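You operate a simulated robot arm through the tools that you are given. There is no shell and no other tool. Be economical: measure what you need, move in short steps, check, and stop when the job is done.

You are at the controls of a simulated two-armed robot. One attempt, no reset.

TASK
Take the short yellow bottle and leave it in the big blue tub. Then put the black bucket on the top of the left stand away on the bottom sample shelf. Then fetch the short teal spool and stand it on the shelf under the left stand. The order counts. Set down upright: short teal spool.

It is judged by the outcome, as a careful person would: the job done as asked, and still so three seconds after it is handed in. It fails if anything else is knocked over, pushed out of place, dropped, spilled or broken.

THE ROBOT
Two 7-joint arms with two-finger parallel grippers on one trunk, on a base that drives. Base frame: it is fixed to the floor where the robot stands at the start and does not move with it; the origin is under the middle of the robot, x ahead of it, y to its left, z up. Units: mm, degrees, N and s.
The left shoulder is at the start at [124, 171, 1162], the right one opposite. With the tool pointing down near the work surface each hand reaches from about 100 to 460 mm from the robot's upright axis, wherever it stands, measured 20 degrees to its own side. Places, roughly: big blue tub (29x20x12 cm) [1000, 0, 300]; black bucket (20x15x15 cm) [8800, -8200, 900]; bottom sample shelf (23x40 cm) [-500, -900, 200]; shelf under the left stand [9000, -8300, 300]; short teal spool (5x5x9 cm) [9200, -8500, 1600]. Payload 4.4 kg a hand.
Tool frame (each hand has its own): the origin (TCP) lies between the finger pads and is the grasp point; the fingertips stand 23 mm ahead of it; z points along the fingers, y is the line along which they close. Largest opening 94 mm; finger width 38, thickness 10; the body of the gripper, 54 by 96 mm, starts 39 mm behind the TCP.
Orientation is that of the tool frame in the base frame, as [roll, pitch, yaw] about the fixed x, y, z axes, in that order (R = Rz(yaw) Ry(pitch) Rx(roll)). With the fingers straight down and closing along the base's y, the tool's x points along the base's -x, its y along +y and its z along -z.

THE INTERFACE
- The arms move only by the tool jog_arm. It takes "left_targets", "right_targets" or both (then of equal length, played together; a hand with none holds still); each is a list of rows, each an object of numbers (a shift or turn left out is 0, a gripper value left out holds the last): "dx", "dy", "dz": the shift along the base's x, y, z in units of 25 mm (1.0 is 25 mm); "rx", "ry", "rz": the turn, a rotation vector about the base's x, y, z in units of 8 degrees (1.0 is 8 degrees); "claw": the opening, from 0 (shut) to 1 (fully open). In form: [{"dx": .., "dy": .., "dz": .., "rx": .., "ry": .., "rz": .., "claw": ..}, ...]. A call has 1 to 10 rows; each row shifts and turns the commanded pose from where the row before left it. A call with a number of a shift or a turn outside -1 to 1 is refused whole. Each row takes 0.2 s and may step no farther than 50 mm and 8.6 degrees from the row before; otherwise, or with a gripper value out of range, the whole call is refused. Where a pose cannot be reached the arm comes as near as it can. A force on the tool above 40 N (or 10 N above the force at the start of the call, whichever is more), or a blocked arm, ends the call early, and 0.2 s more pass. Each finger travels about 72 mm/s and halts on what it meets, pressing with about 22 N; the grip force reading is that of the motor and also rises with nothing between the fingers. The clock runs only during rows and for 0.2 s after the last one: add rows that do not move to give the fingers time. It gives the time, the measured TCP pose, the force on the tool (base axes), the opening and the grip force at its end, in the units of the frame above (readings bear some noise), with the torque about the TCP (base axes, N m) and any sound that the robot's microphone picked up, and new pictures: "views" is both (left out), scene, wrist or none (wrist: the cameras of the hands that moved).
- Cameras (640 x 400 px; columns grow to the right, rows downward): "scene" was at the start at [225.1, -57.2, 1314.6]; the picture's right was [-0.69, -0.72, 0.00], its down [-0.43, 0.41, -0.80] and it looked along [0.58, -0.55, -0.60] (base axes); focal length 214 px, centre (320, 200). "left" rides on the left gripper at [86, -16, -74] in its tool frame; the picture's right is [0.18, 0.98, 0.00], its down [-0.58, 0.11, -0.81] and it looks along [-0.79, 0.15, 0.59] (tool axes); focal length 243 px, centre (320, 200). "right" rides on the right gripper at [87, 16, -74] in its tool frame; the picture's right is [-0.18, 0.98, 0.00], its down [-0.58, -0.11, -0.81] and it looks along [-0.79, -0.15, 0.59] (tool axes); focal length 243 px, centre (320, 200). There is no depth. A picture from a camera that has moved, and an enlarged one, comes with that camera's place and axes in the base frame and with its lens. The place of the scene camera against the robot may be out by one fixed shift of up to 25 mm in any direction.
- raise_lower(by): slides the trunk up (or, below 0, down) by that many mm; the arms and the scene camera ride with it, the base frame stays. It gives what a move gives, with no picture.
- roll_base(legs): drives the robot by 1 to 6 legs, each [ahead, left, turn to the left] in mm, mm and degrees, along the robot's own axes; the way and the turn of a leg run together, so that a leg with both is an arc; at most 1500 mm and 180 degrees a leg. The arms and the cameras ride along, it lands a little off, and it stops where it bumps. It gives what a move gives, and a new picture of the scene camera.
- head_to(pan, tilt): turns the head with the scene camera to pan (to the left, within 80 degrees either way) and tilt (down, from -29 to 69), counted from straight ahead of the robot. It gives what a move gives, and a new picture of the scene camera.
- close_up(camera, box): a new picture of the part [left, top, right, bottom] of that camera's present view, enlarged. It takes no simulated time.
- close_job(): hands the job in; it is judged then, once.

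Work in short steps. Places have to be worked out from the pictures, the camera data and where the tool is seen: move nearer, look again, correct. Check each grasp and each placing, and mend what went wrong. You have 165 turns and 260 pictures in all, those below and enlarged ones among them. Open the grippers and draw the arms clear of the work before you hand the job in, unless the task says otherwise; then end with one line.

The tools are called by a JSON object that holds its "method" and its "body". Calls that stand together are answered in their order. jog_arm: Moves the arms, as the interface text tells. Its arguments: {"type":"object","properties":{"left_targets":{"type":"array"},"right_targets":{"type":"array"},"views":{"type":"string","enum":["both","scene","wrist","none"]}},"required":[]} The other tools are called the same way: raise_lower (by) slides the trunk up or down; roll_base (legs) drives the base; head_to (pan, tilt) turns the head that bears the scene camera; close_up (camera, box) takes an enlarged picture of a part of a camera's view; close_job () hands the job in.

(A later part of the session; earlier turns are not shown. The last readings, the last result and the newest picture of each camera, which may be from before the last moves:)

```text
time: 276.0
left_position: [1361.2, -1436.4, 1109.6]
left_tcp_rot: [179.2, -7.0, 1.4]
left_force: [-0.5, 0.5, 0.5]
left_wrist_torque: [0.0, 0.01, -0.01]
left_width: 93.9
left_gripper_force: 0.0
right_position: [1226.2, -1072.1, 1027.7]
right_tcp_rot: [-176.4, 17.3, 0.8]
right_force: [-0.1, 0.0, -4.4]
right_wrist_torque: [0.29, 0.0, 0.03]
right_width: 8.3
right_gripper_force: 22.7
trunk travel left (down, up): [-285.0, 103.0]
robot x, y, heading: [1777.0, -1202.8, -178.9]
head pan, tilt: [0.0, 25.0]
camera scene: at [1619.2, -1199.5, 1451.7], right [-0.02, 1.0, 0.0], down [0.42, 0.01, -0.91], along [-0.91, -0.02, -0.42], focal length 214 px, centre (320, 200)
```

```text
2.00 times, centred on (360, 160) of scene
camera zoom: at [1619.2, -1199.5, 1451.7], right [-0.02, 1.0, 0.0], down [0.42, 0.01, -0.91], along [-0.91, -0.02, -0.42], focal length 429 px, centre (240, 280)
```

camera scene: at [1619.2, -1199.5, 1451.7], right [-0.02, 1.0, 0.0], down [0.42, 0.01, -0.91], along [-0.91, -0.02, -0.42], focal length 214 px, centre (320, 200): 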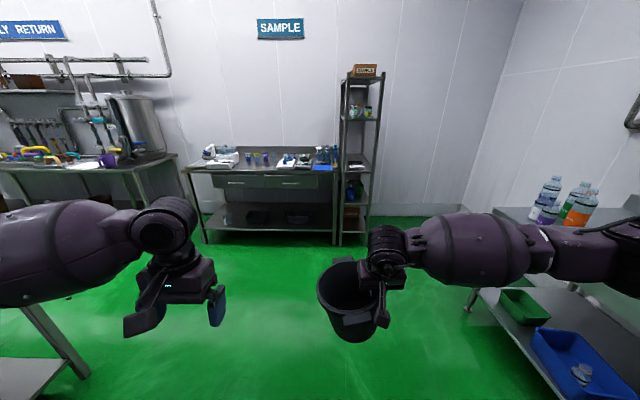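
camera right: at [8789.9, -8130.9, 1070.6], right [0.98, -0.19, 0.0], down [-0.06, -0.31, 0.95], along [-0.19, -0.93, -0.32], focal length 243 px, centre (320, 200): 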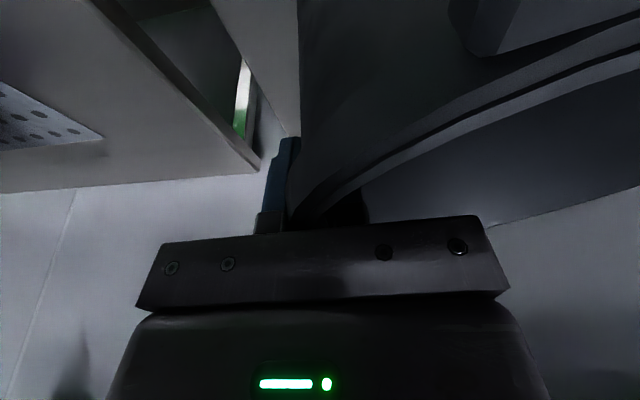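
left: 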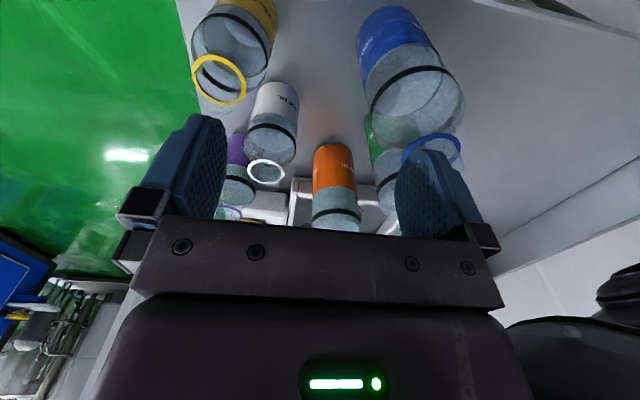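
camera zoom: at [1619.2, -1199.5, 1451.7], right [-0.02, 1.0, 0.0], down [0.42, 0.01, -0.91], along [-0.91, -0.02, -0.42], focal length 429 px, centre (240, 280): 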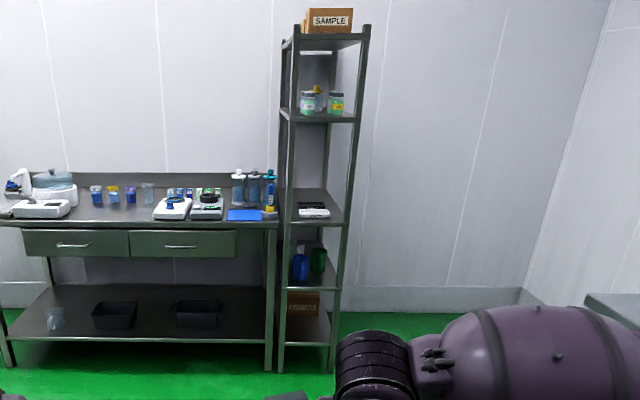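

The rack is narrow with posts; I need a closer view. Drive 950 ahead, shifting right 200.

{"method": "roll_base", "body": {"legs": [[950, -250, 0]]}}

{"method": "head_to", "body": {"pan": 0, "tilt": 38}}

{"method": "close_up", "body": {"camera": "scene", "box": [240, 60, 440, 260]}}

```text
time: 281.2
left_position: [388.3, -1241.9, 1109.2]
left_tcp_rot: [179.1, -7.0, 3.8]
left_force: [0.4, 0.0, 0.4]
left_wrist_torque: [-0.02, 0.0, -0.02]
left_width: 93.8
left_gripper_force: 0.1
right_position: [237.4, -881.9, 1026.8]
right_tcp_rot: [-176.4, 17.4, 3.3]
right_force: [1.0, 0.6, -5.9]
right_wrist_torque: [0.34, 0.04, 0.01]
right_width: 8.6
right_gripper_force: 22.0
trunk travel left (down, up): [-285.0, 103.0]
robot x, y, heading: [788.8, -984.5, -176.6]
head pan, tilt: [0.0, 25.0]
camera scene: at [635.7, -994.1, 1451.7], right [-0.06, 1.0, 0.0], down [0.42, 0.03, -0.91], along [-0.9, -0.06, -0.42], focal length 214 px, centre (320, 200)
```

scene: 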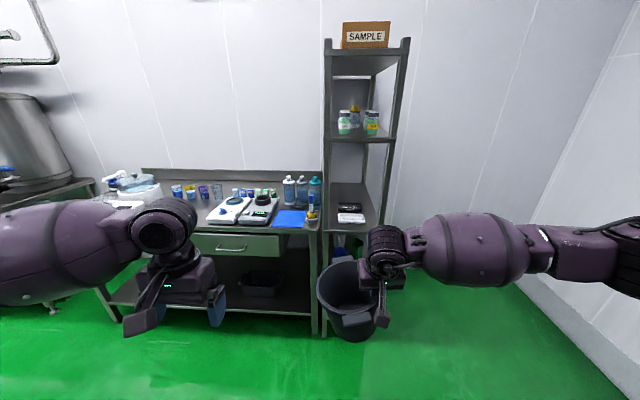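

```text
time: 282.0
left_position: [388.6, -1241.8, 1110.0]
left_tcp_rot: [179.1, -7.0, 3.8]
left_force: [0.9, -0.2, -0.5]
left_wrist_torque: [0.01, -0.01, 0.01]
left_width: 94.2
left_gripper_force: 0.2
right_position: [237.0, -883.8, 1026.1]
right_tcp_rot: [-176.4, 17.4, 3.3]
right_force: [-0.2, -0.5, -6.1]
right_wrist_torque: [0.3, 0.02, 0.03]
right_width: 8.2
right_gripper_force: 21.7
trunk travel left (down, up): [-285.0, 103.0]
robot x, y, heading: [789.9, -987.5, -176.3]
head pan, tilt: [0.0, 38.0]
camera scene: at [641.8, -993.9, 1431.5], right [-0.06, 1.0, 0.0], down [0.61, 0.04, -0.79], along [-0.79, -0.05, -0.62], focal length 214 px, centre (320, 200)
```

scene: 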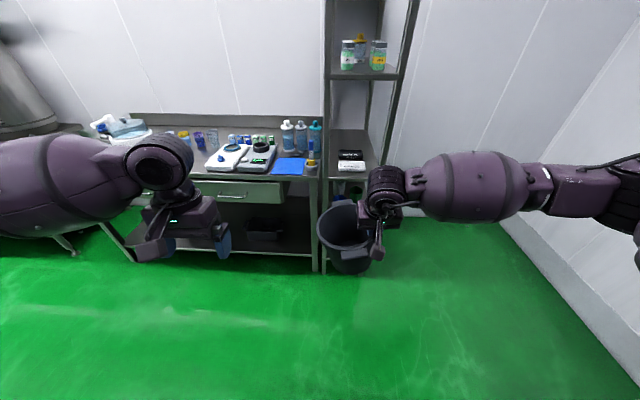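

```text
2.00 times, centred on (340, 160) of scene
camera zoom: at [641.8, -993.9, 1431.5], right [-0.06, 1.0, 0.0], down [0.61, 0.04, -0.79], along [-0.79, -0.05, -0.62], focal length 429 px, centre (280, 280)
```

zoom: 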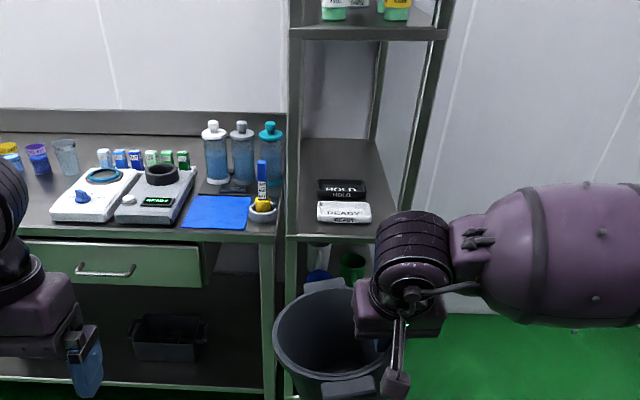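

Shift right to see the rack's lower shelves from the right-front.

{"method": "roll_base", "body": {"legs": [[0, -400, -3.5]]}}

{"method": "head_to", "body": {"pan": 18, "tilt": 40}}

{"method": "close_up", "body": {"camera": "scene", "box": [220, 80, 440, 300]}}

```text
time: 286.0
left_position: [361.0, -819.7, 1109.9]
left_tcp_rot: [179.1, -7.0, 0.5]
left_force: [-0.2, 0.3, -0.6]
left_wrist_torque: [0.02, -0.04, 0.01]
left_width: 93.9
left_gripper_force: 0.0
right_position: [230.7, -453.0, 1027.8]
right_tcp_rot: [-176.4, 17.3, -0.1]
right_force: [-0.2, 0.8, -5.4]
right_wrist_torque: [0.31, -0.01, -0.01]
right_width: 8.1
right_gripper_force: 21.8
trunk travel left (down, up): [-285.0, 103.0]
robot x, y, heading: [778.8, -591.3, -179.9]
head pan, tilt: [0.0, 38.0]
camera scene: at [628.6, -586.6, 1431.4], right [0.0, 1.0, 0.0], down [0.62, 0.0, -0.79], along [-0.79, 0.0, -0.62], focal length 214 px, centre (320, 200)
```

scene: 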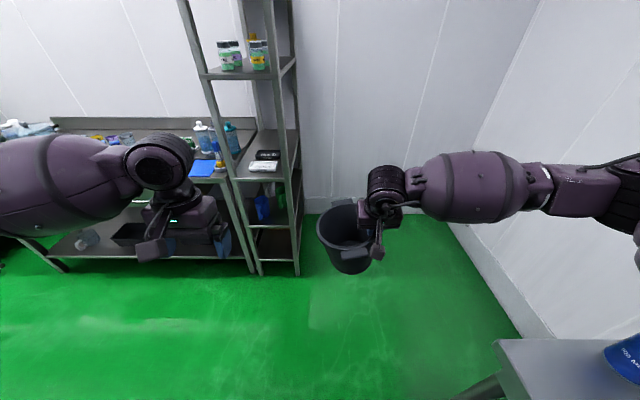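

```text
time: 286.8
left_position: [361.3, -818.6, 1108.1]
left_tcp_rot: [179.1, -6.9, 0.4]
left_force: [0.4, 0.0, 0.0]
left_wrist_torque: [-0.01, 0.02, -0.02]
left_width: 94.2
left_gripper_force: 0.0
right_position: [230.6, -452.6, 1026.4]
right_tcp_rot: [-176.4, 17.4, -0.1]
right_force: [0.2, 0.3, -4.9]
right_wrist_torque: [0.32, -0.02, 0.02]
right_width: 8.2
right_gripper_force: 22.4
trunk travel left (down, up): [-285.0, 103.0]
robot x, y, heading: [779.4, -589.5, -179.9]
head pan, tilt: [18.0, 40.0]
camera scene: at [634.1, -613.0, 1428.4], right [-0.31, 0.95, 0.0], down [0.61, 0.2, -0.77], along [-0.73, -0.24, -0.64], focal length 214 px, centre (320, 200)
```

scene: 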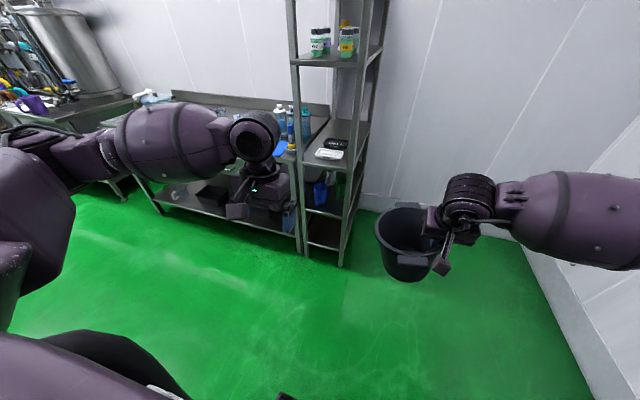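

```text
1.82 times, centred on (330, 190) of scene
camera zoom: at [634.1, -613.0, 1428.4], right [-0.31, 0.95, 0.0], down [0.61, 0.2, -0.77], along [-0.73, -0.24, -0.64], focal length 390 px, centre (302, 218)
```

zoom: 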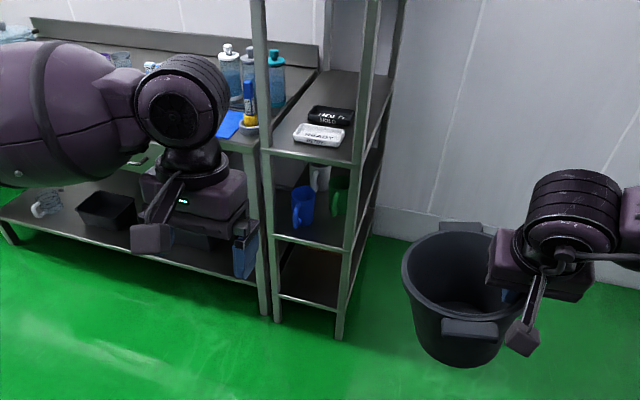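

{"method": "close_up", "body": {"camera": "scene", "box": [290, 150, 390, 280]}}

```text
3.08 times, centred on (340, 215) of scene
camera zoom: at [634.1, -613.0, 1428.4], right [-0.31, 0.95, 0.0], down [0.61, 0.2, -0.77], along [-0.73, -0.24, -0.64], focal length 660 px, centre (258, 154)
```

zoom: 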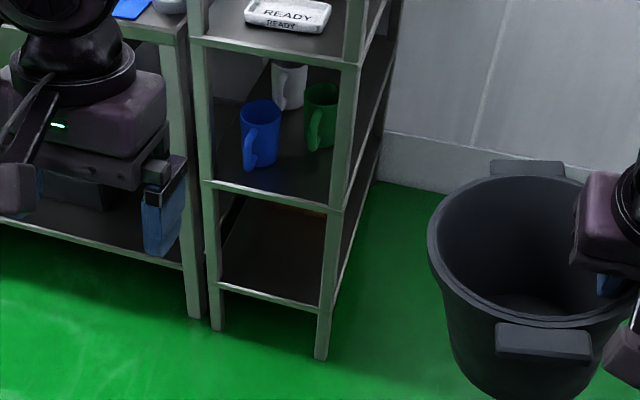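

Plan: the bucket must go in with its tabs fore-aft and a hand at the front. I'll re-grip in the air: bring the bucket leftward with the right hand, and yaw the left hand −90° so it can pinch the front tab.

{"method": "jog_arm", "body": {"right_targets": [{"dy": -0.5}, {"dy": -0.5}, {"dy": -0.5}, {"dy": -0.5}, {"dy": -0.5}, {"dy": -0.5}, {"dy": -0.5}, {"dy": -0.5}, {}, {}], "left_targets": [{"dz": 1, "rz": -0.95}, {"dz": 1, "rz": -0.95}, {"dz": 1, "rz": -0.95}, {"rz": -0.95}, {"rz": -0.95}, {"rz": -0.95}, {"rz": -0.95}, {"rz": -0.95}, {"rz": -0.95}, {"rz": -0.95}], "views": "scene"}}

```text
time: 289.0
left_position: [361.8, -820.1, 1183.9]
left_tcp_rot: [178.9, -6.9, -75.8]
left_force: [1.2, -0.2, -0.2]
left_wrist_torque: [0.01, 0.0, 0.02]
left_width: 94.1
left_gripper_force: 0.1
right_position: [231.9, -554.4, 1026.8]
right_tcp_rot: [-176.3, 17.5, -0.1]
right_force: [-0.7, -1.3, -6.1]
right_wrist_torque: [0.31, 0.01, -0.01]
right_width: 8.1
right_gripper_force: 21.8
trunk travel left (down, up): [-285.0, 103.0]
robot x, y, heading: [775.3, -593.3, -180.0]
head pan, tilt: [18.0, 40.0]
camera scene: at [634.1, -613.4, 1428.4], right [-0.31, 0.95, 0.0], down [0.61, 0.2, -0.77], along [-0.73, -0.24, -0.64], focal length 214 px, centre (320, 200)
```

scene: 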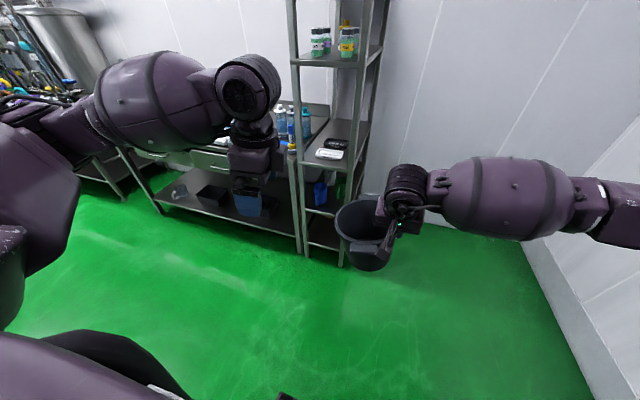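

Finish the left yaw, tilt it 30° (wrist leaning left) and move to the pre-approach above the front tab.

{"method": "jog_arm", "body": {"left_targets": [{"rz": -0.9}, {"rz": -0.9, "dx": -0.4}, {"rx": 0.95, "dx": -0.4, "dy": 0.4}, {"rx": 0.95, "dx": -0.4, "dy": 0.6, "dz": -0.5}, {"rx": 0.95, "dx": -0.4, "dy": 0.8, "dz": -0.6}, {"rx": 0.9, "dy": 0.8, "dz": -0.6}, {"dy": 0.8, "dz": -0.5}, {"dy": 0.8, "dz": -0.5}], "views": "both"}}

```text
time: 290.8
left_position: [323.2, -711.1, 1115.9]
left_tcp_rot: [179.2, 23.0, -89.9]
left_force: [-0.5, 0.3, 0.2]
left_wrist_torque: [-0.02, 0.01, 0.0]
left_width: 93.8
left_gripper_force: 0.0
right_position: [230.9, -555.2, 1026.3]
right_tcp_rot: [-176.4, 17.4, -0.1]
right_force: [0.9, 0.0, -4.9]
right_wrist_torque: [0.3, -0.01, 0.03]
right_width: 8.4
right_gripper_force: 22.0
trunk travel left (down, up): [-285.0, 103.0]
robot x, y, heading: [775.5, -586.5, -179.9]
head pan, tilt: [18.0, 40.0]
camera scene: at [633.8, -612.8, 1428.4], right [-0.31, 0.95, 0.0], down [0.61, 0.2, -0.77], along [-0.73, -0.24, -0.64], focal length 214 px, centre (320, 200)
camera left: at [341.7, -819.9, 1151.1], right [-0.98, -0.18, -0.06], down [-0.1, 0.22, 0.97], along [-0.16, 0.96, -0.23], focal length 243 px, centre (320, 200)
```

scene: 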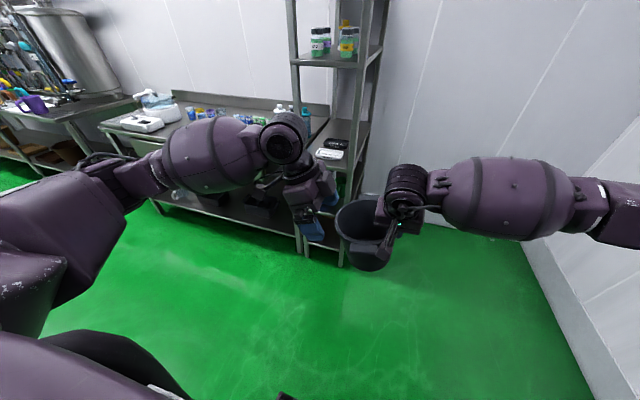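
left: 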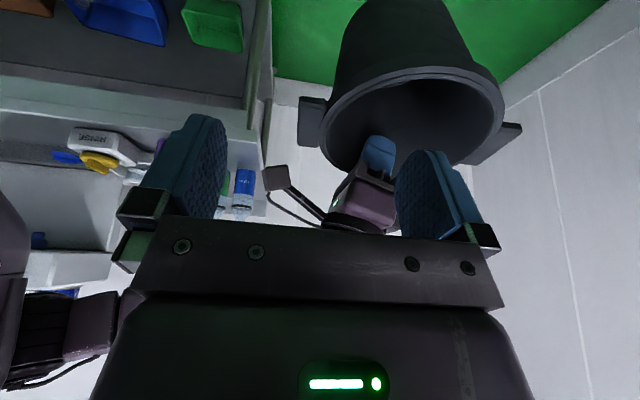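

Great view: the front tab is ≈(322,-634,1037), and the hand axis nearly matches the bucket's tilt. Approach along the tool axis, 60% then check.

{"method": "jog_arm", "body": {"left_targets": [{"dy": 0.8}, {"dy": 0.7}, {"dy": 0.4, "dz": -0.92}, {"dy": 0.4, "dz": -0.92}, {"dy": 0.2, "dz": -0.46}], "views": "wrist"}}

```text
time: 292.0
left_position: [323.1, -650.8, 1060.0]
left_tcp_rot: [179.1, 23.0, -90.0]
left_force: [-0.9, 0.5, -0.4]
left_wrist_torque: [0.03, -0.02, -0.03]
left_width: 93.9
left_gripper_force: 0.2
right_position: [231.8, -554.5, 1026.3]
right_tcp_rot: [-176.3, 17.4, -0.1]
right_force: [-0.3, 0.2, -5.0]
right_wrist_torque: [0.31, 0.02, -0.01]
right_width: 8.0
right_gripper_force: 21.6
trunk travel left (down, up): [-285.0, 103.0]
robot x, y, heading: [778.2, -590.9, -179.7]
head pan, tilt: [18.0, 40.0]
camera left: at [340.6, -759.9, 1094.0], right [-0.98, -0.18, -0.06], down [-0.1, 0.22, 0.97], along [-0.16, 0.96, -0.23], focal length 243 px, centre (320, 200)
```

left: 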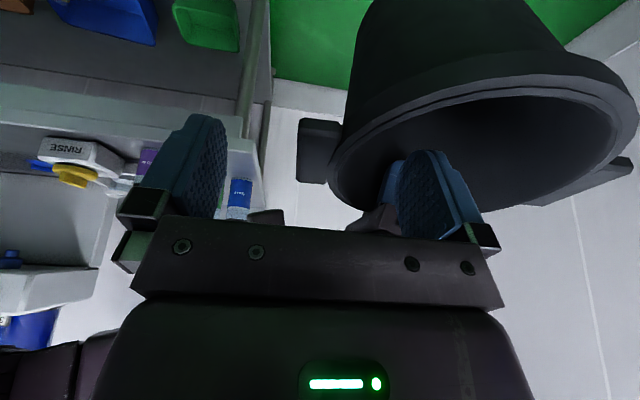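

Tab is centred between the left fingers. Advance the last 38 mm and close.

{"method": "jog_arm", "body": {"left_targets": [{"dy": 0.3, "dz": -0.7}, {"dy": 0.3, "dz": -0.7}, {"claw": 0}, {}, {}, {}, {}], "views": "wrist"}}

{"method": "close_up", "body": {"camera": "scene", "box": [260, 140, 460, 280]}}

```text
time: 293.6
left_position: [321.5, -634.8, 1024.3]
left_tcp_rot: [178.8, 23.1, -90.1]
left_force: [-32.5, 24.1, -0.2]
left_wrist_torque: [0.69, 1.11, -0.73]
left_width: 42.5
left_gripper_force: 21.8
right_position: [233.7, -557.9, 1024.8]
right_tcp_rot: [-176.7, 17.1, 0.2]
right_force: [32.9, -22.9, -5.5]
right_wrist_torque: [-0.37, -1.04, 1.19]
right_width: 10.1
right_gripper_force: 21.9
trunk travel left (down, up): [-285.0, 103.0]
robot x, y, heading: [779.1, -588.6, -179.9]
head pan, tilt: [18.0, 40.0]
camera left: at [339.7, -744.2, 1060.1], right [-0.98, -0.18, -0.05], down [-0.09, 0.22, 0.97], along [-0.16, 0.96, -0.23], focal length 243 px, centre (320, 200)
```

left: 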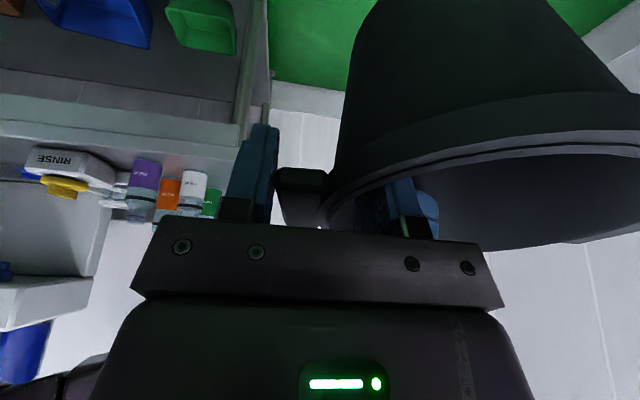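

```text
2.86 times, centred on (360, 210) of scene
camera zoom: at [634.1, -613.1, 1428.4], right [-0.31, 0.95, 0.0], down [0.61, 0.2, -0.77], along [-0.73, -0.24, -0.64], focal length 613 px, centre (206, 171)
```

zoom: 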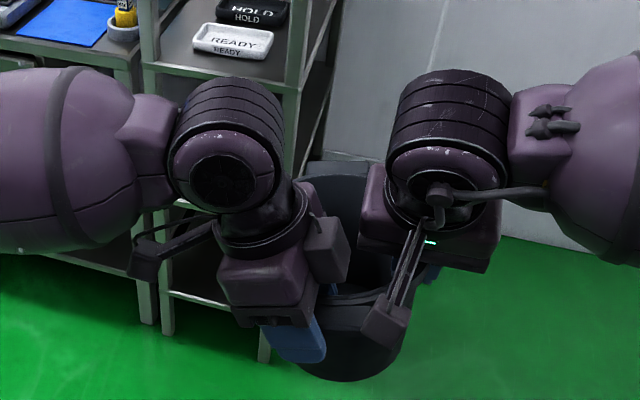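

Left hand grips the tab (42 mm). Release the right hand gradually.

{"method": "jog_arm", "body": {"right_targets": [{"claw": 0.15}, {"claw": 0.4}, {"claw": 0.8}, {"claw": 1}, {}], "left_targets": [{}, {}, {}, {}, {}], "views": "none"}}

{"method": "close_up", "body": {"camera": "left", "box": [0, 0, 640, 400]}}

```text
time: 294.8
left_position: [321.6, -637.0, 1023.6]
left_tcp_rot: [179.0, 23.0, -89.9]
left_force: [0.0, 0.2, -5.6]
left_wrist_torque: [-0.09, -0.25, -0.01]
left_width: 38.8
left_gripper_force: 22.3
right_position: [230.6, -554.0, 1025.6]
right_tcp_rot: [-176.2, 17.5, -0.1]
right_force: [-0.4, 0.4, -0.1]
right_wrist_torque: [0.03, 0.0, 0.0]
right_width: 94.1
right_gripper_force: 0.1
trunk travel left (down, up): [-285.0, 103.0]
robot x, y, heading: [774.4, -588.0, -179.8]
head pan, tilt: [18.0, 40.0]
```

```text
1.00 times, centred on (320, 200) of left (not enlarged: the box is as wide or as high as the picture)
camera zoom: at [340.7, -745.2, 1059.2], right [-0.98, -0.18, -0.06], down [-0.1, 0.22, 0.97], along [-0.16, 0.96, -0.23], focal length 243 px, centre (320, 200)
```

zoom: 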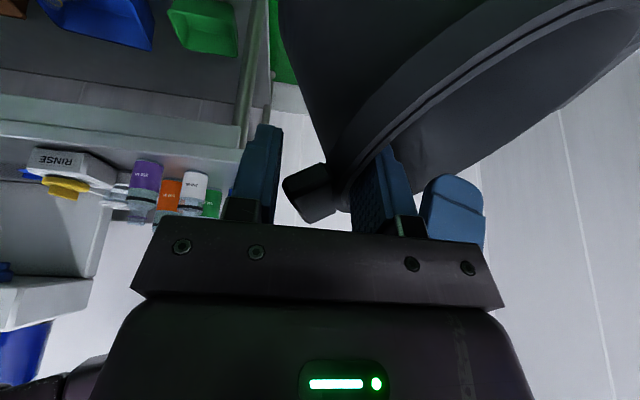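

The bucket hangs from the tab with the far side sagging ~30°, but is held. Withdraw the right hand up and away.

{"method": "jog_arm", "body": {"right_targets": [{"dz": 0.95, "dx": 0.3}, {"dz": 0.95, "dx": 0.3}, {"dz": 0.95, "dx": 0.3}, {"dz": 0.95, "dx": 0.3}, {"dz": 0.9, "dy": 0.5}, {"dy": 1}, {"dy": 1}, {"dy": 1}, {"dy": 1}, {"dy": 1}], "views": "scene"}}

{"method": "close_up", "body": {"camera": "scene", "box": [240, 130, 440, 290]}}

```text
time: 297.0
left_position: [321.6, -635.6, 1024.6]
left_tcp_rot: [179.2, 23.0, -90.0]
left_force: [0.8, -0.9, -5.4]
left_wrist_torque: [-0.11, -0.26, 0.01]
left_width: 39.1
left_gripper_force: 21.9
right_position: [260.8, -415.3, 1143.2]
right_tcp_rot: [-176.3, 17.4, 0.0]
right_force: [0.4, 0.6, -0.9]
right_wrist_torque: [-0.01, 0.01, 0.02]
right_width: 94.2
right_gripper_force: 0.0
trunk travel left (down, up): [-285.0, 103.0]
robot x, y, heading: [775.3, -590.2, -179.7]
head pan, tilt: [18.0, 40.0]
camera scene: at [634.4, -612.4, 1428.5], right [-0.31, 0.95, 0.0], down [0.61, 0.2, -0.77], along [-0.73, -0.24, -0.64], focal length 214 px, centre (320, 200)
```

scene: 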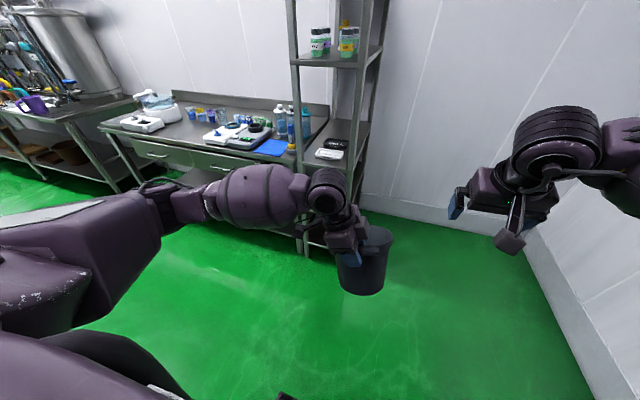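

```text
2.50 times, centred on (340, 210) of scene
camera zoom: at [634.4, -612.4, 1428.5], right [-0.31, 0.95, 0.0], down [0.61, 0.2, -0.77], along [-0.73, -0.24, -0.64], focal length 536 px, centre (270, 175)
```

zoom: 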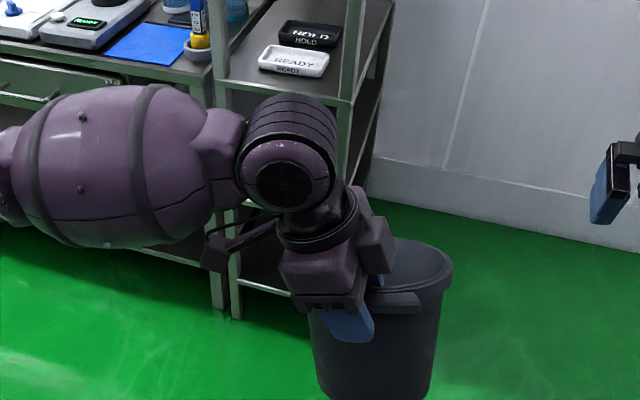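

Holding fine. Now level the bucket (rotate about +y ~27°) while extending the hand forward 100 mm, and strafe the base left 250 to align with the rack (centre y≈-883).

{"method": "jog_arm", "body": {"left_targets": [{"ry": 0.55, "dx": -0.6}, {"ry": 0.55, "dx": -0.6}, {"ry": 0.55, "dx": -0.6}, {"ry": 0.55, "dx": -0.6}, {"ry": 0.55, "dx": -0.6}, {"ry": 0.55, "dx": -0.6}], "views": "none"}}

{"method": "roll_base", "body": {"legs": [[0, 245, 0]]}}

```text
time: 298.4
left_position: [233.0, -636.3, 1022.0]
left_tcp_rot: [150.6, 20.6, -100.7]
left_force: [5.0, 1.7, -13.5]
left_wrist_torque: [-0.31, -0.11, -0.13]
left_width: 12.1
left_gripper_force: 16.9
right_position: [260.8, -414.8, 1144.0]
right_tcp_rot: [-176.5, 17.5, -0.2]
right_force: [-0.4, 0.4, 0.4]
right_wrist_torque: [-0.01, 0.0, 0.01]
right_width: 94.0
right_gripper_force: 0.1
trunk travel left (down, up): [-285.0, 103.0]
robot x, y, heading: [779.4, -588.8, -179.7]
head pan, tilt: [18.0, 40.0]
```

```text
time: 301.2
left_position: [234.1, -880.2, 1021.7]
left_tcp_rot: [150.7, 20.5, -100.6]
left_force: [0.5, -1.2, -4.5]
left_wrist_torque: [-0.08, 0.05, -0.02]
left_width: 12.1
left_gripper_force: 22.1
right_position: [260.6, -657.4, 1143.7]
right_tcp_rot: [-176.3, 17.4, 0.1]
right_force: [-0.5, -0.5, -0.3]
right_wrist_torque: [0.0, 0.0, 0.01]
right_width: 94.1
right_gripper_force: 0.1
trunk travel left (down, up): [-285.0, 103.0]
robot x, y, heading: [775.2, -830.9, -180.0]
head pan, tilt: [18.0, 40.0]
camera scene: at [635.1, -856.0, 1428.4], right [-0.31, 0.95, 0.0], down [0.61, 0.2, -0.77], along [-0.73, -0.24, -0.64], focal length 214 px, centre (320, 200)
```

scene: 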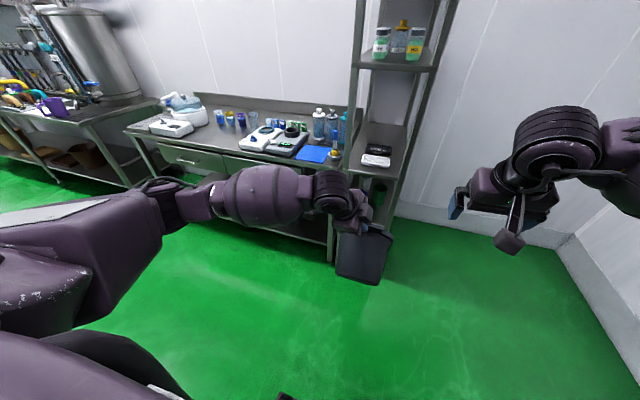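

The jaw width dropped to 12 mm: the grip shifted. Inspect before moving on.

{"method": "close_up", "body": {"camera": "left", "box": [0, 0, 640, 400]}}

{"method": "close_up", "body": {"camera": "scene", "box": [280, 150, 440, 290]}}

```text
1.00 times, centred on (320, 200) of left (not enlarged: the box is as wide or as high as the picture)
camera zoom: at [264.8, -989.3, 1045.3], right [-0.91, -0.18, 0.39], down [0.35, 0.22, 0.91], along [-0.25, 0.96, -0.14], focal length 243 px, centre (320, 200)
```

zoom: 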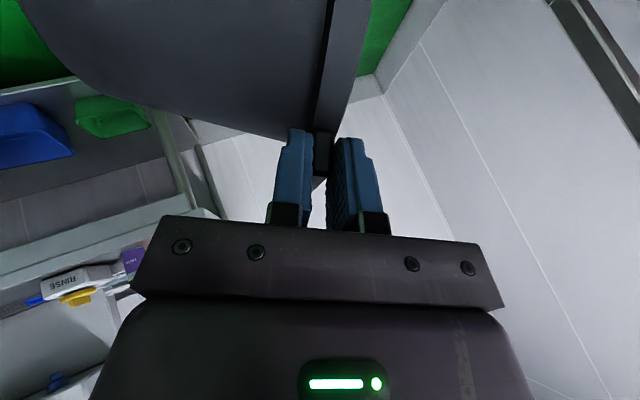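

```text
2.86 times, centred on (360, 220) of scene
camera zoom: at [635.1, -856.0, 1428.4], right [-0.31, 0.95, 0.0], down [0.61, 0.2, -0.77], along [-0.73, -0.24, -0.64], focal length 613 px, centre (206, 143)
```

zoom: 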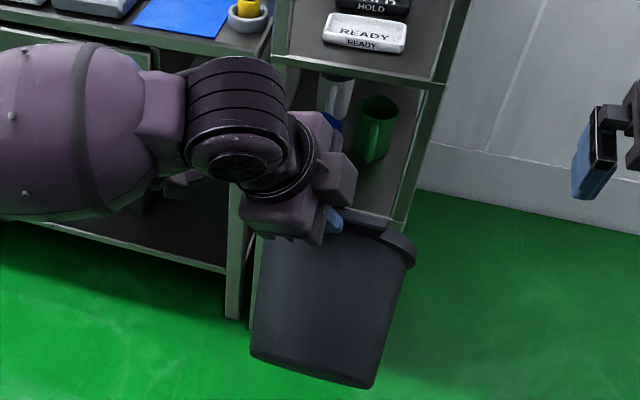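

The bucket now hangs from the tab with its mouth tipped forward; too floppy to shelve. I'll set it upright on the free left part of the bottle table and re-grip the wall. Raise the trunk 95, then move: forward/right, turn left 180°.

{"method": "raise_lower", "body": {"by": 95}}

{"method": "roll_base", "body": {"legs": [[300, -150, 0], [0, 0, 90], [0, 0, 90]]}}

```text
time: 302.4
left_position: [232.6, -879.2, 1117.2]
left_tcp_rot: [150.8, 20.4, -100.6]
left_force: [1.0, 0.0, -6.6]
left_wrist_torque: [-0.1, 0.04, -0.01]
left_width: 12.1
left_gripper_force: 22.0
right_position: [262.5, -657.7, 1237.0]
right_tcp_rot: [-176.4, 17.4, 0.0]
right_force: [0.7, -0.9, 0.4]
right_wrist_torque: [-0.02, 0.01, -0.02]
right_width: 94.2
right_gripper_force: 0.1
trunk travel left (down, up): [-380.0, 8.0]
robot x, y, heading: [778.0, -830.7, -179.9]
head pan, tilt: [18.0, 40.0]
```

```text
time: 312.3
left_position: [1021.1, -635.3, 1117.5]
left_tcp_rot: [150.8, 20.5, 79.5]
left_force: [-0.2, 0.6, -5.1]
left_wrist_torque: [0.12, -0.08, 0.0]
left_width: 11.9
left_gripper_force: 22.4
right_position: [993.3, -856.0, 1237.8]
right_tcp_rot: [-176.3, 17.5, 179.9]
right_force: [0.7, 1.0, 0.2]
right_wrist_torque: [-0.03, 0.04, 0.0]
right_width: 94.3
right_gripper_force: 0.1
trunk travel left (down, up): [-380.0, 8.0]
robot x, y, heading: [477.3, -683.6, 0.1]
head pan, tilt: [18.0, 40.0]
camera scene: at [623.8, -653.8, 1524.9], right [0.31, -0.95, 0.0], down [-0.61, -0.2, -0.77], along [0.73, 0.24, -0.64], focal length 214 px, centre (320, 200)
```

scene: 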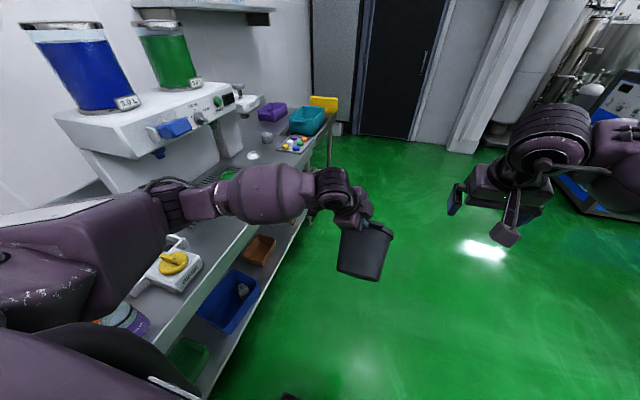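

Now reverse and sidle to the table front: back 500, then diagonal, then left to y≈100.

{"method": "roll_base", "body": {"legs": [[-500, 120, 0], [-230, 280, 0], [0, 350, 0]]}}

{"method": "head_to", "body": {"pan": 15, "tilt": 45}}

```text
time: 315.1
left_position: [565.5, -522.7, 1114.2]
left_tcp_rot: [151.0, 20.5, 79.8]
left_force: [0.8, -0.6, -5.6]
left_wrist_torque: [0.11, -0.01, -0.02]
left_width: 12.1
left_gripper_force: 21.9
right_position: [539.2, -744.9, 1239.2]
right_tcp_rot: [-176.4, 17.4, -179.7]
right_force: [1.7, 0.0, -0.1]
right_wrist_torque: [-0.03, 0.02, -0.01]
right_width: 94.4
right_gripper_force: 0.0
trunk travel left (down, up): [-380.0, 8.0]
robot x, y, heading: [20.9, -574.8, 0.5]
head pan, tilt: [18.0, 40.0]
stopped in leg 1: the robot was blocked; the commanded pose is now the measured one
camera scene: at [169.4, -543.7, 1524.8], right [0.32, -0.95, 0.0], down [-0.61, -0.21, -0.76], along [0.73, 0.24, -0.64], focal length 214 px, centre (320, 200)
```

scene: 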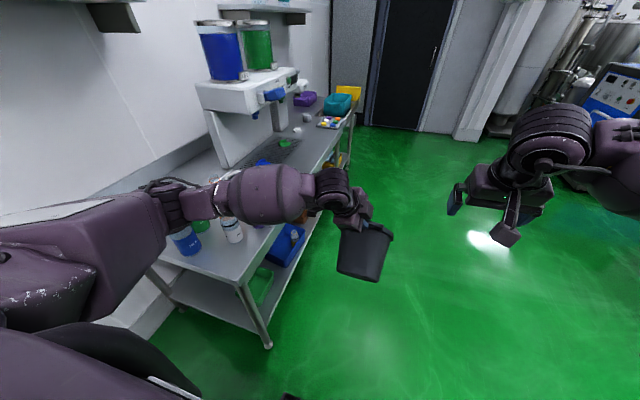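

```text
time: 315.7
left_position: [562.7, -525.0, 1116.9]
left_tcp_rot: [150.9, 20.4, 79.8]
left_force: [0.7, 0.8, -6.6]
left_wrist_torque: [0.1, -0.04, 0.01]
left_width: 11.9
left_gripper_force: 22.0
right_position: [538.2, -747.4, 1239.3]
right_tcp_rot: [-176.3, 17.5, -179.7]
right_force: [-1.0, -0.9, -0.6]
right_wrist_torque: [0.05, 0.0, 0.0]
right_width: 94.0
right_gripper_force: 0.0
trunk travel left (down, up): [-380.0, 8.0]
robot x, y, heading: [20.7, -574.7, 0.4]
head pan, tilt: [15.0, 45.0]
camera scene: at [165.2, -550.8, 1517.8], right [0.27, -0.96, 0.0], down [-0.68, -0.19, -0.71], along [0.68, 0.19, -0.71], focal length 214 px, centre (320, 200)
```

scene: 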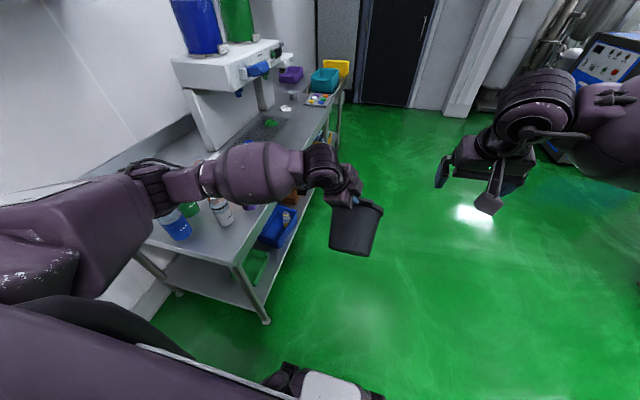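

Probably my rear touched the sample rack. Go forward 30, left 240, then back and left around the table corner.

{"method": "roll_base", "body": {"legs": [[30, 0, 0], [0, 200, 0], [-290, 40, 0], [0, 420, 0]]}}

{"method": "head_to", "body": {"pan": 0, "tilt": 45}}

```text
time: 323.9
left_position: [295.4, 137.5, 1115.9]
left_tcp_rot: [150.9, 20.5, 80.1]
left_force: [-0.8, 0.7, -4.9]
left_wrist_torque: [0.11, -0.04, -0.02]
left_width: 11.9
left_gripper_force: 22.1
right_position: [270.7, -86.5, 1238.2]
right_tcp_rot: [-176.2, 17.5, -179.2]
right_force: [0.7, 0.2, -0.2]
right_wrist_torque: [0.0, 0.04, 0.01]
right_width: 94.0
right_gripper_force: 0.0
trunk travel left (down, up): [-380.0, 8.0]
robot x, y, heading: [-249.0, 83.2, 1.1]
head pan, tilt: [15.0, 45.0]
camera scene: at [-103.9, 106.5, 1517.7], right [0.28, -0.96, 0.0], down [-0.68, -0.2, -0.71], along [0.68, 0.2, -0.71], focal length 214 px, centre (320, 200)
```

scene: 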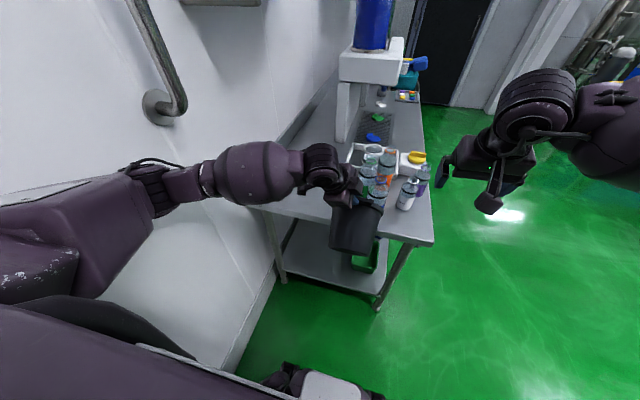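

```text
time: 324.7
left_position: [293.6, 136.8, 1116.0]
left_tcp_rot: [150.9, 20.6, 80.3]
left_force: [0.0, 0.6, -6.0]
left_wrist_torque: [0.08, -0.04, -0.03]
left_width: 12.0
left_gripper_force: 22.5
right_position: [270.1, -86.7, 1240.3]
right_tcp_rot: [-176.3, 17.4, -179.0]
right_force: [-0.8, -1.3, -0.2]
right_wrist_torque: [0.04, -0.02, -0.03]
right_width: 94.2
right_gripper_force: 0.1
trunk travel left (down, up): [-380.0, 8.0]
robot x, y, heading: [-251.4, 78.9, 1.1]
head pan, tilt: [0.0, 45.0]
camera scene: at [-100.7, 85.3, 1517.7], right [0.02, -1.0, 0.0], down [-0.71, -0.01, -0.71], along [0.71, 0.01, -0.71], focal length 214 px, centre (320, 200)
```

scene: 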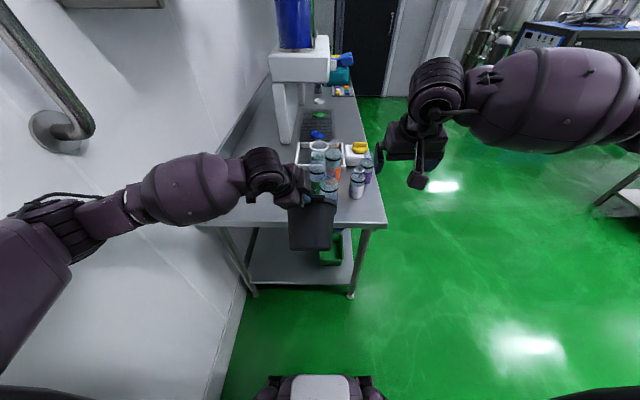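

The left elbow is near the wall, so shift the base right 110 and instead move the left hand 200 outward.

{"method": "roll_base", "body": {"legs": [[0, -110, -1]]}}

{"method": "jog_arm", "body": {"left_targets": [{"dy": 0.8}, {"dy": 0.9}, {"dy": 0.9}, {"dy": 0.9}, {"dy": 0.9}, {"dy": 0.9}, {"dy": 0.9}, {"dy": 0.9}, {"dy": 0.9}], "views": "scene"}}

```text
time: 326.4
left_position: [296.9, 17.2, 1116.4]
left_tcp_rot: [151.0, 20.4, 79.2]
left_force: [-0.1, 0.5, -5.0]
left_wrist_torque: [0.11, -0.05, -0.01]
left_width: 11.8
left_gripper_force: 21.8
right_position: [268.7, -206.3, 1239.2]
right_tcp_rot: [-176.4, 17.4, 179.7]
right_force: [1.1, 0.1, -0.2]
right_wrist_torque: [0.0, 0.0, -0.01]
right_width: 93.9
right_gripper_force: 0.0
trunk travel left (down, up): [-380.0, 8.0]
robot x, y, heading: [-246.1, -29.6, 0.2]
head pan, tilt: [0.0, 45.0]
camera scene: at [-99.4, -27.9, 1517.7], right [0.0, -1.0, 0.0], down [-0.71, 0.0, -0.71], along [0.71, 0.0, -0.71], focal length 214 px, centre (320, 200)
```

scene: 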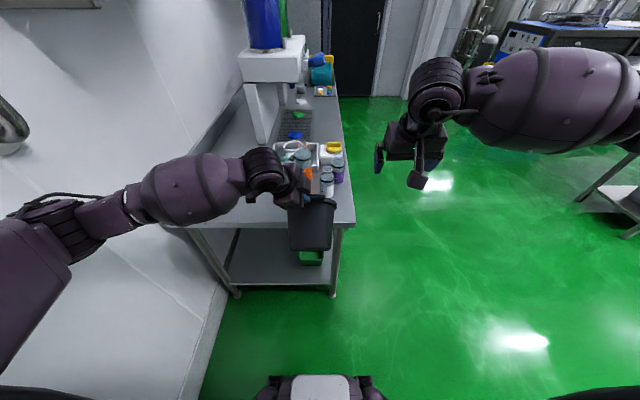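

```text
time: 328.4
left_position: [300.5, 218.5, 1119.9]
left_tcp_rot: [150.8, 20.5, 79.2]
left_force: [0.7, 0.2, -5.2]
left_wrist_torque: [0.13, -0.05, 0.0]
left_width: 12.0
left_gripper_force: 22.4
right_position: [267.7, -204.6, 1240.0]
right_tcp_rot: [-176.3, 17.4, 180.0]
right_force: [0.1, 0.2, 0.5]
right_wrist_torque: [-0.01, 0.01, 0.03]
right_width: 94.2
right_gripper_force: 0.0
trunk travel left (down, up): [-380.0, 8.0]
robot x, y, heading: [-246.9, -33.3, 0.1]
head pan, tilt: [0.0, 45.0]
camera scene: at [-99.8, -26.6, 1517.7], right [0.0, -1.0, 0.0], down [-0.71, 0.0, -0.71], along [0.71, 0.0, -0.71], focal length 214 px, centre (320, 200)
```

scene: 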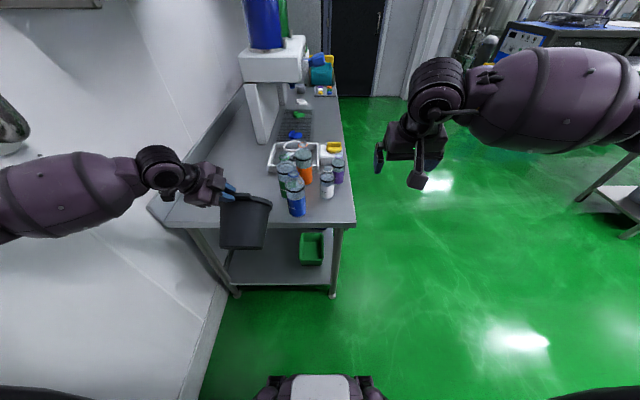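

Clear view: bottles stand; bucket centre y≈180. Move the hand 85 further left, then drive 300 forward.

{"method": "jog_arm", "body": {"left_targets": [{"dy": 0.9}, {"dy": 0.9}, {"dy": 0.9}, {"dy": 0.7}], "views": "none"}}

{"method": "roll_base", "body": {"legs": [[290, 0, 0]]}}

{"method": "close_up", "body": {"camera": "left", "box": [0, 0, 640, 400]}}

```text
time: 329.4
left_position: [298.9, 297.6, 1114.7]
left_tcp_rot: [151.1, 20.3, 79.1]
left_force: [-0.4, 0.0, -5.9]
left_wrist_torque: [0.09, -0.04, 0.03]
left_width: 12.0
left_gripper_force: 22.0
right_position: [271.2, -209.6, 1236.9]
right_tcp_rot: [-176.6, 17.3, 179.7]
right_force: [0.6, 0.6, -0.5]
right_wrist_torque: [0.0, -0.01, 0.0]
right_width: 94.2
right_gripper_force: 0.0
trunk travel left (down, up): [-380.0, 8.0]
robot x, y, heading: [-247.1, -32.9, 0.1]
head pan, tilt: [0.0, 45.0]
```

```text
time: 330.2
left_position: [306.3, 298.2, 1113.6]
left_tcp_rot: [151.2, 20.3, 79.3]
left_force: [0.4, -1.3, -5.4]
left_wrist_torque: [0.11, -0.09, 0.03]
left_width: 11.9
left_gripper_force: 22.2
right_position: [278.7, -210.3, 1238.9]
right_tcp_rot: [-176.6, 17.3, 179.7]
right_force: [0.4, -0.6, 0.3]
right_wrist_torque: [0.01, -0.02, -0.02]
right_width: 94.0
right_gripper_force: 0.1
trunk travel left (down, up): [-380.0, 8.0]
robot x, y, heading: [-238.9, -29.7, -0.2]
head pan, tilt: [0.0, 45.0]
stopped in leg 1: the robot was blocked; the commanded pose is now the measured one
camera scene: at [-88.5, -32.1, 1517.8], right [0.0, -1.0, 0.0], down [-0.71, 0.0, -0.71], along [0.71, 0.0, -0.71], focal length 214 px, centre (320, 200)
```

scene: 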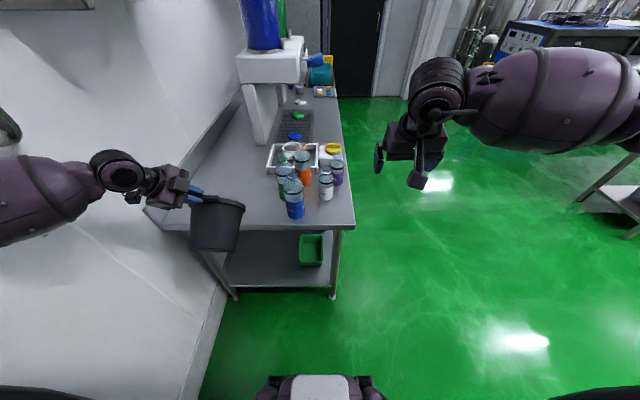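

```text
1.00 times, centred on (320, 200) of left (not enlarged: the box is as wide or as high as the picture)
camera zoom: at [276.9, 406.8, 1138.3], right [0.91, 0.17, 0.38], down [-0.34, -0.22, 0.91], along [0.24, -0.96, -0.14], focal length 243 px, centre (320, 200)
```

zoom: 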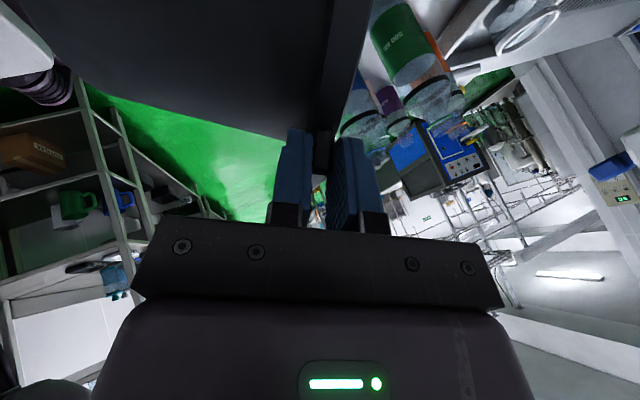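

Key insight: the fingers now pinch the flat tab plate, so the bucket's axis follows the hand's closing axis. Rotating the hand back ~33° should bring the bucket near-upright with the hand almost horizontal — ideal for shelf insertion. The elbow is at the wall, so first back off and shift right, then rotate gently.

{"method": "roll_base", "body": {"legs": [[-30, -100, 0]]}}

{"method": "jog_arm", "body": {"left_targets": [{"ry": -0.4}, {"ry": -0.4}, {"ry": -0.4}, {"ry": -0.4}, {"ry": -0.4}, {}], "views": "none"}}

{"method": "close_up", "body": {"camera": "left", "box": [0, 0, 640, 400]}}

```text
time: 331.7
left_position: [276.4, 203.3, 1114.3]
left_tcp_rot: [151.1, 20.5, 79.5]
left_force: [-0.3, -0.6, -7.0]
left_wrist_torque: [0.09, -0.02, 0.01]
left_width: 12.0
left_gripper_force: 22.0
right_position: [248.7, -305.9, 1239.3]
right_tcp_rot: [-176.4, 17.4, 179.9]
right_force: [-0.8, -0.1, 0.1]
right_wrist_torque: [0.01, 0.02, 0.02]
right_width: 94.0
right_gripper_force: 0.0
trunk travel left (down, up): [-380.0, 8.0]
robot x, y, heading: [-263.2, -130.4, 0.4]
head pan, tilt: [0.0, 45.0]
camera scene: at [-118.6, -128.2, 1517.7], right [0.0, -1.0, 0.0], down [-0.71, 0.0, -0.71], along [0.71, 0.0, -0.71], focal length 214 px, centre (320, 200)
```

scene: 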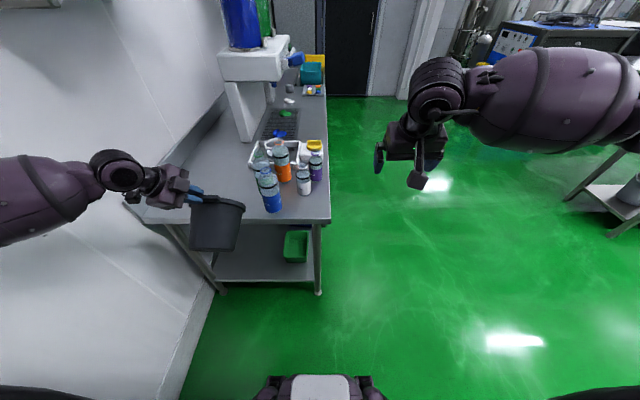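

```text
time: 333.1
left_position: [276.0, 202.6, 1114.4]
left_tcp_rot: [134.6, 16.7, 74.1]
left_force: [0.2, 0.0, -6.3]
left_wrist_torque: [0.12, 0.12, -0.04]
left_width: 12.2
left_gripper_force: 21.7
right_position: [250.4, -304.9, 1239.0]
right_tcp_rot: [-176.3, 17.4, 179.9]
right_force: [-0.7, -0.1, -0.3]
right_wrist_torque: [0.0, -0.01, 0.01]
right_width: 93.9
right_gripper_force: 0.0
trunk travel left (down, up): [-380.0, 8.0]
robot x, y, heading: [-268.8, -132.5, 0.5]
head pan, tilt: [0.0, 45.0]
```

```text
1.00 times, centred on (320, 200) of left (not enlarged: the box is as wide or as high as the picture)
camera zoom: at [240.2, 310.9, 1127.9], right [0.77, 0.18, 0.62], down [-0.58, -0.22, 0.78], along [0.27, -0.96, -0.07], focal length 243 px, centre (320, 200)
```

zoom: 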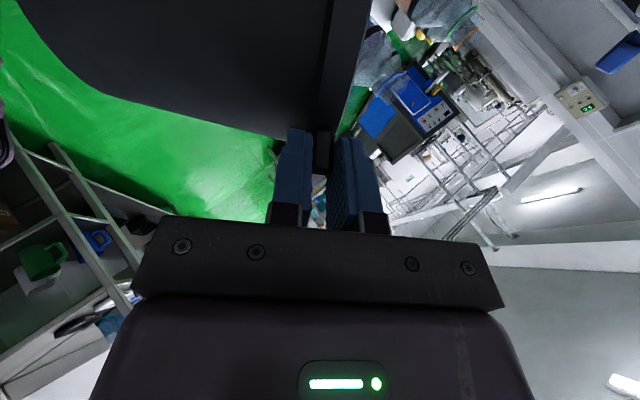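

The bucket follows the hand rigidly; torque is still small. Rotate another ~9°, and bring the hand inward in front of the body; then drive round to face the rack.

{"method": "roll_base", "body": {"legs": [[-55, 0, 0]]}}

{"method": "jog_arm", "body": {"left_targets": [{"dy": -1, "ry": -0.3}, {"dy": -1, "ry": -0.3}, {"dy": -1, "ry": -0.3}, {"dy": -1, "ry": -0.3}, {"dy": -1}, {"dy": -1}, {"dy": -1}, {"dy": -1}, {"dy": -1}], "views": "none"}}

{"method": "roll_base", "body": {"legs": [[0, -270, 0], [300, 0, 0], [475, -300, 0], [0, 0, -90], [0, 0, -90]]}}

```text
time: 334.0
left_position: [219.2, 201.3, 1114.8]
left_tcp_rot: [134.6, 16.7, 74.0]
left_force: [-0.9, 0.2, -5.8]
left_wrist_torque: [0.09, 0.14, 0.03]
left_width: 11.9
left_gripper_force: 22.2
right_position: [193.3, -306.1, 1239.4]
right_tcp_rot: [-176.3, 17.5, 180.0]
right_force: [-0.7, -0.1, 0.5]
right_wrist_torque: [0.01, -0.05, 0.01]
right_width: 94.0
right_gripper_force: 0.1
trunk travel left (down, up): [-380.0, 8.0]
robot x, y, heading: [-319.0, -130.3, 0.6]
head pan, tilt: [0.0, 45.0]
camera scene: at [-174.8, -128.0, 1517.9], right [0.0, -1.0, 0.0], down [-0.71, 0.0, -0.71], along [0.71, 0.0, -0.71], focal length 214 px, centre (320, 200)
```

scene: 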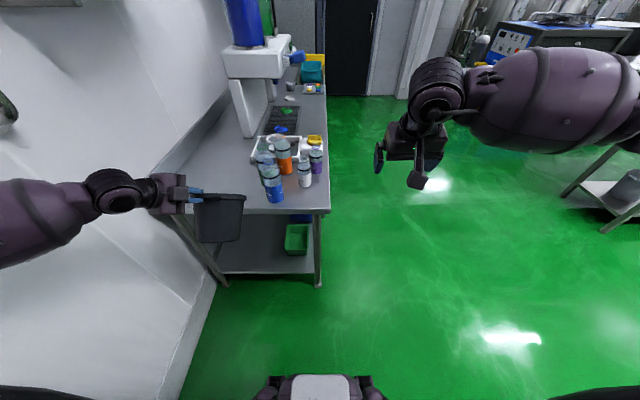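

```text
time: 336.0
left_position: [220.8, -22.6, 1113.6]
left_tcp_rot: [125.1, 13.8, 71.6]
left_force: [-0.3, -0.7, -5.8]
left_wrist_torque: [0.12, 0.22, -0.01]
left_width: 11.7
left_gripper_force: 22.1
right_position: [196.5, -306.2, 1239.2]
right_tcp_rot: [-176.4, 17.4, -179.9]
right_force: [0.4, 0.4, 0.5]
right_wrist_torque: [0.02, 0.0, -0.01]
right_width: 94.2
right_gripper_force: 0.0
trunk travel left (down, up): [-380.0, 8.0]
robot x, y, heading: [-322.1, -133.4, 0.1]
head pan, tilt: [0.0, 45.0]
```

```text
time: 351.2
left_position: [-70.5, -800.0, 1112.5]
left_tcp_rot: [125.3, 14.0, -109.1]
left_force: [-0.8, -0.2, -5.6]
left_wrist_torque: [-0.06, -0.24, 0.02]
left_width: 11.6
left_gripper_force: 21.8
right_position: [-42.2, -517.6, 1239.1]
right_tcp_rot: [-176.3, 17.4, -0.6]
right_force: [0.1, -0.1, -0.6]
right_wrist_torque: [-0.03, -0.02, -0.01]
right_width: 94.0
right_gripper_force: 0.0
trunk travel left (down, up): [-380.0, 8.0]
robot x, y, heading: [477.6, -696.0, 179.6]
head pan, tilt: [0.0, 45.0]
camera scene: at [343.1, -692.7, 1517.7], right [0.01, 1.0, 0.0], down [0.71, 0.0, -0.71], along [-0.71, 0.0, -0.71], focal length 214 px, centre (320, 200)
```

scene: 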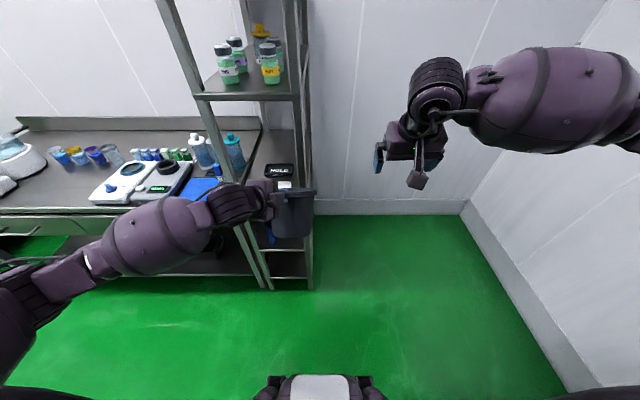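

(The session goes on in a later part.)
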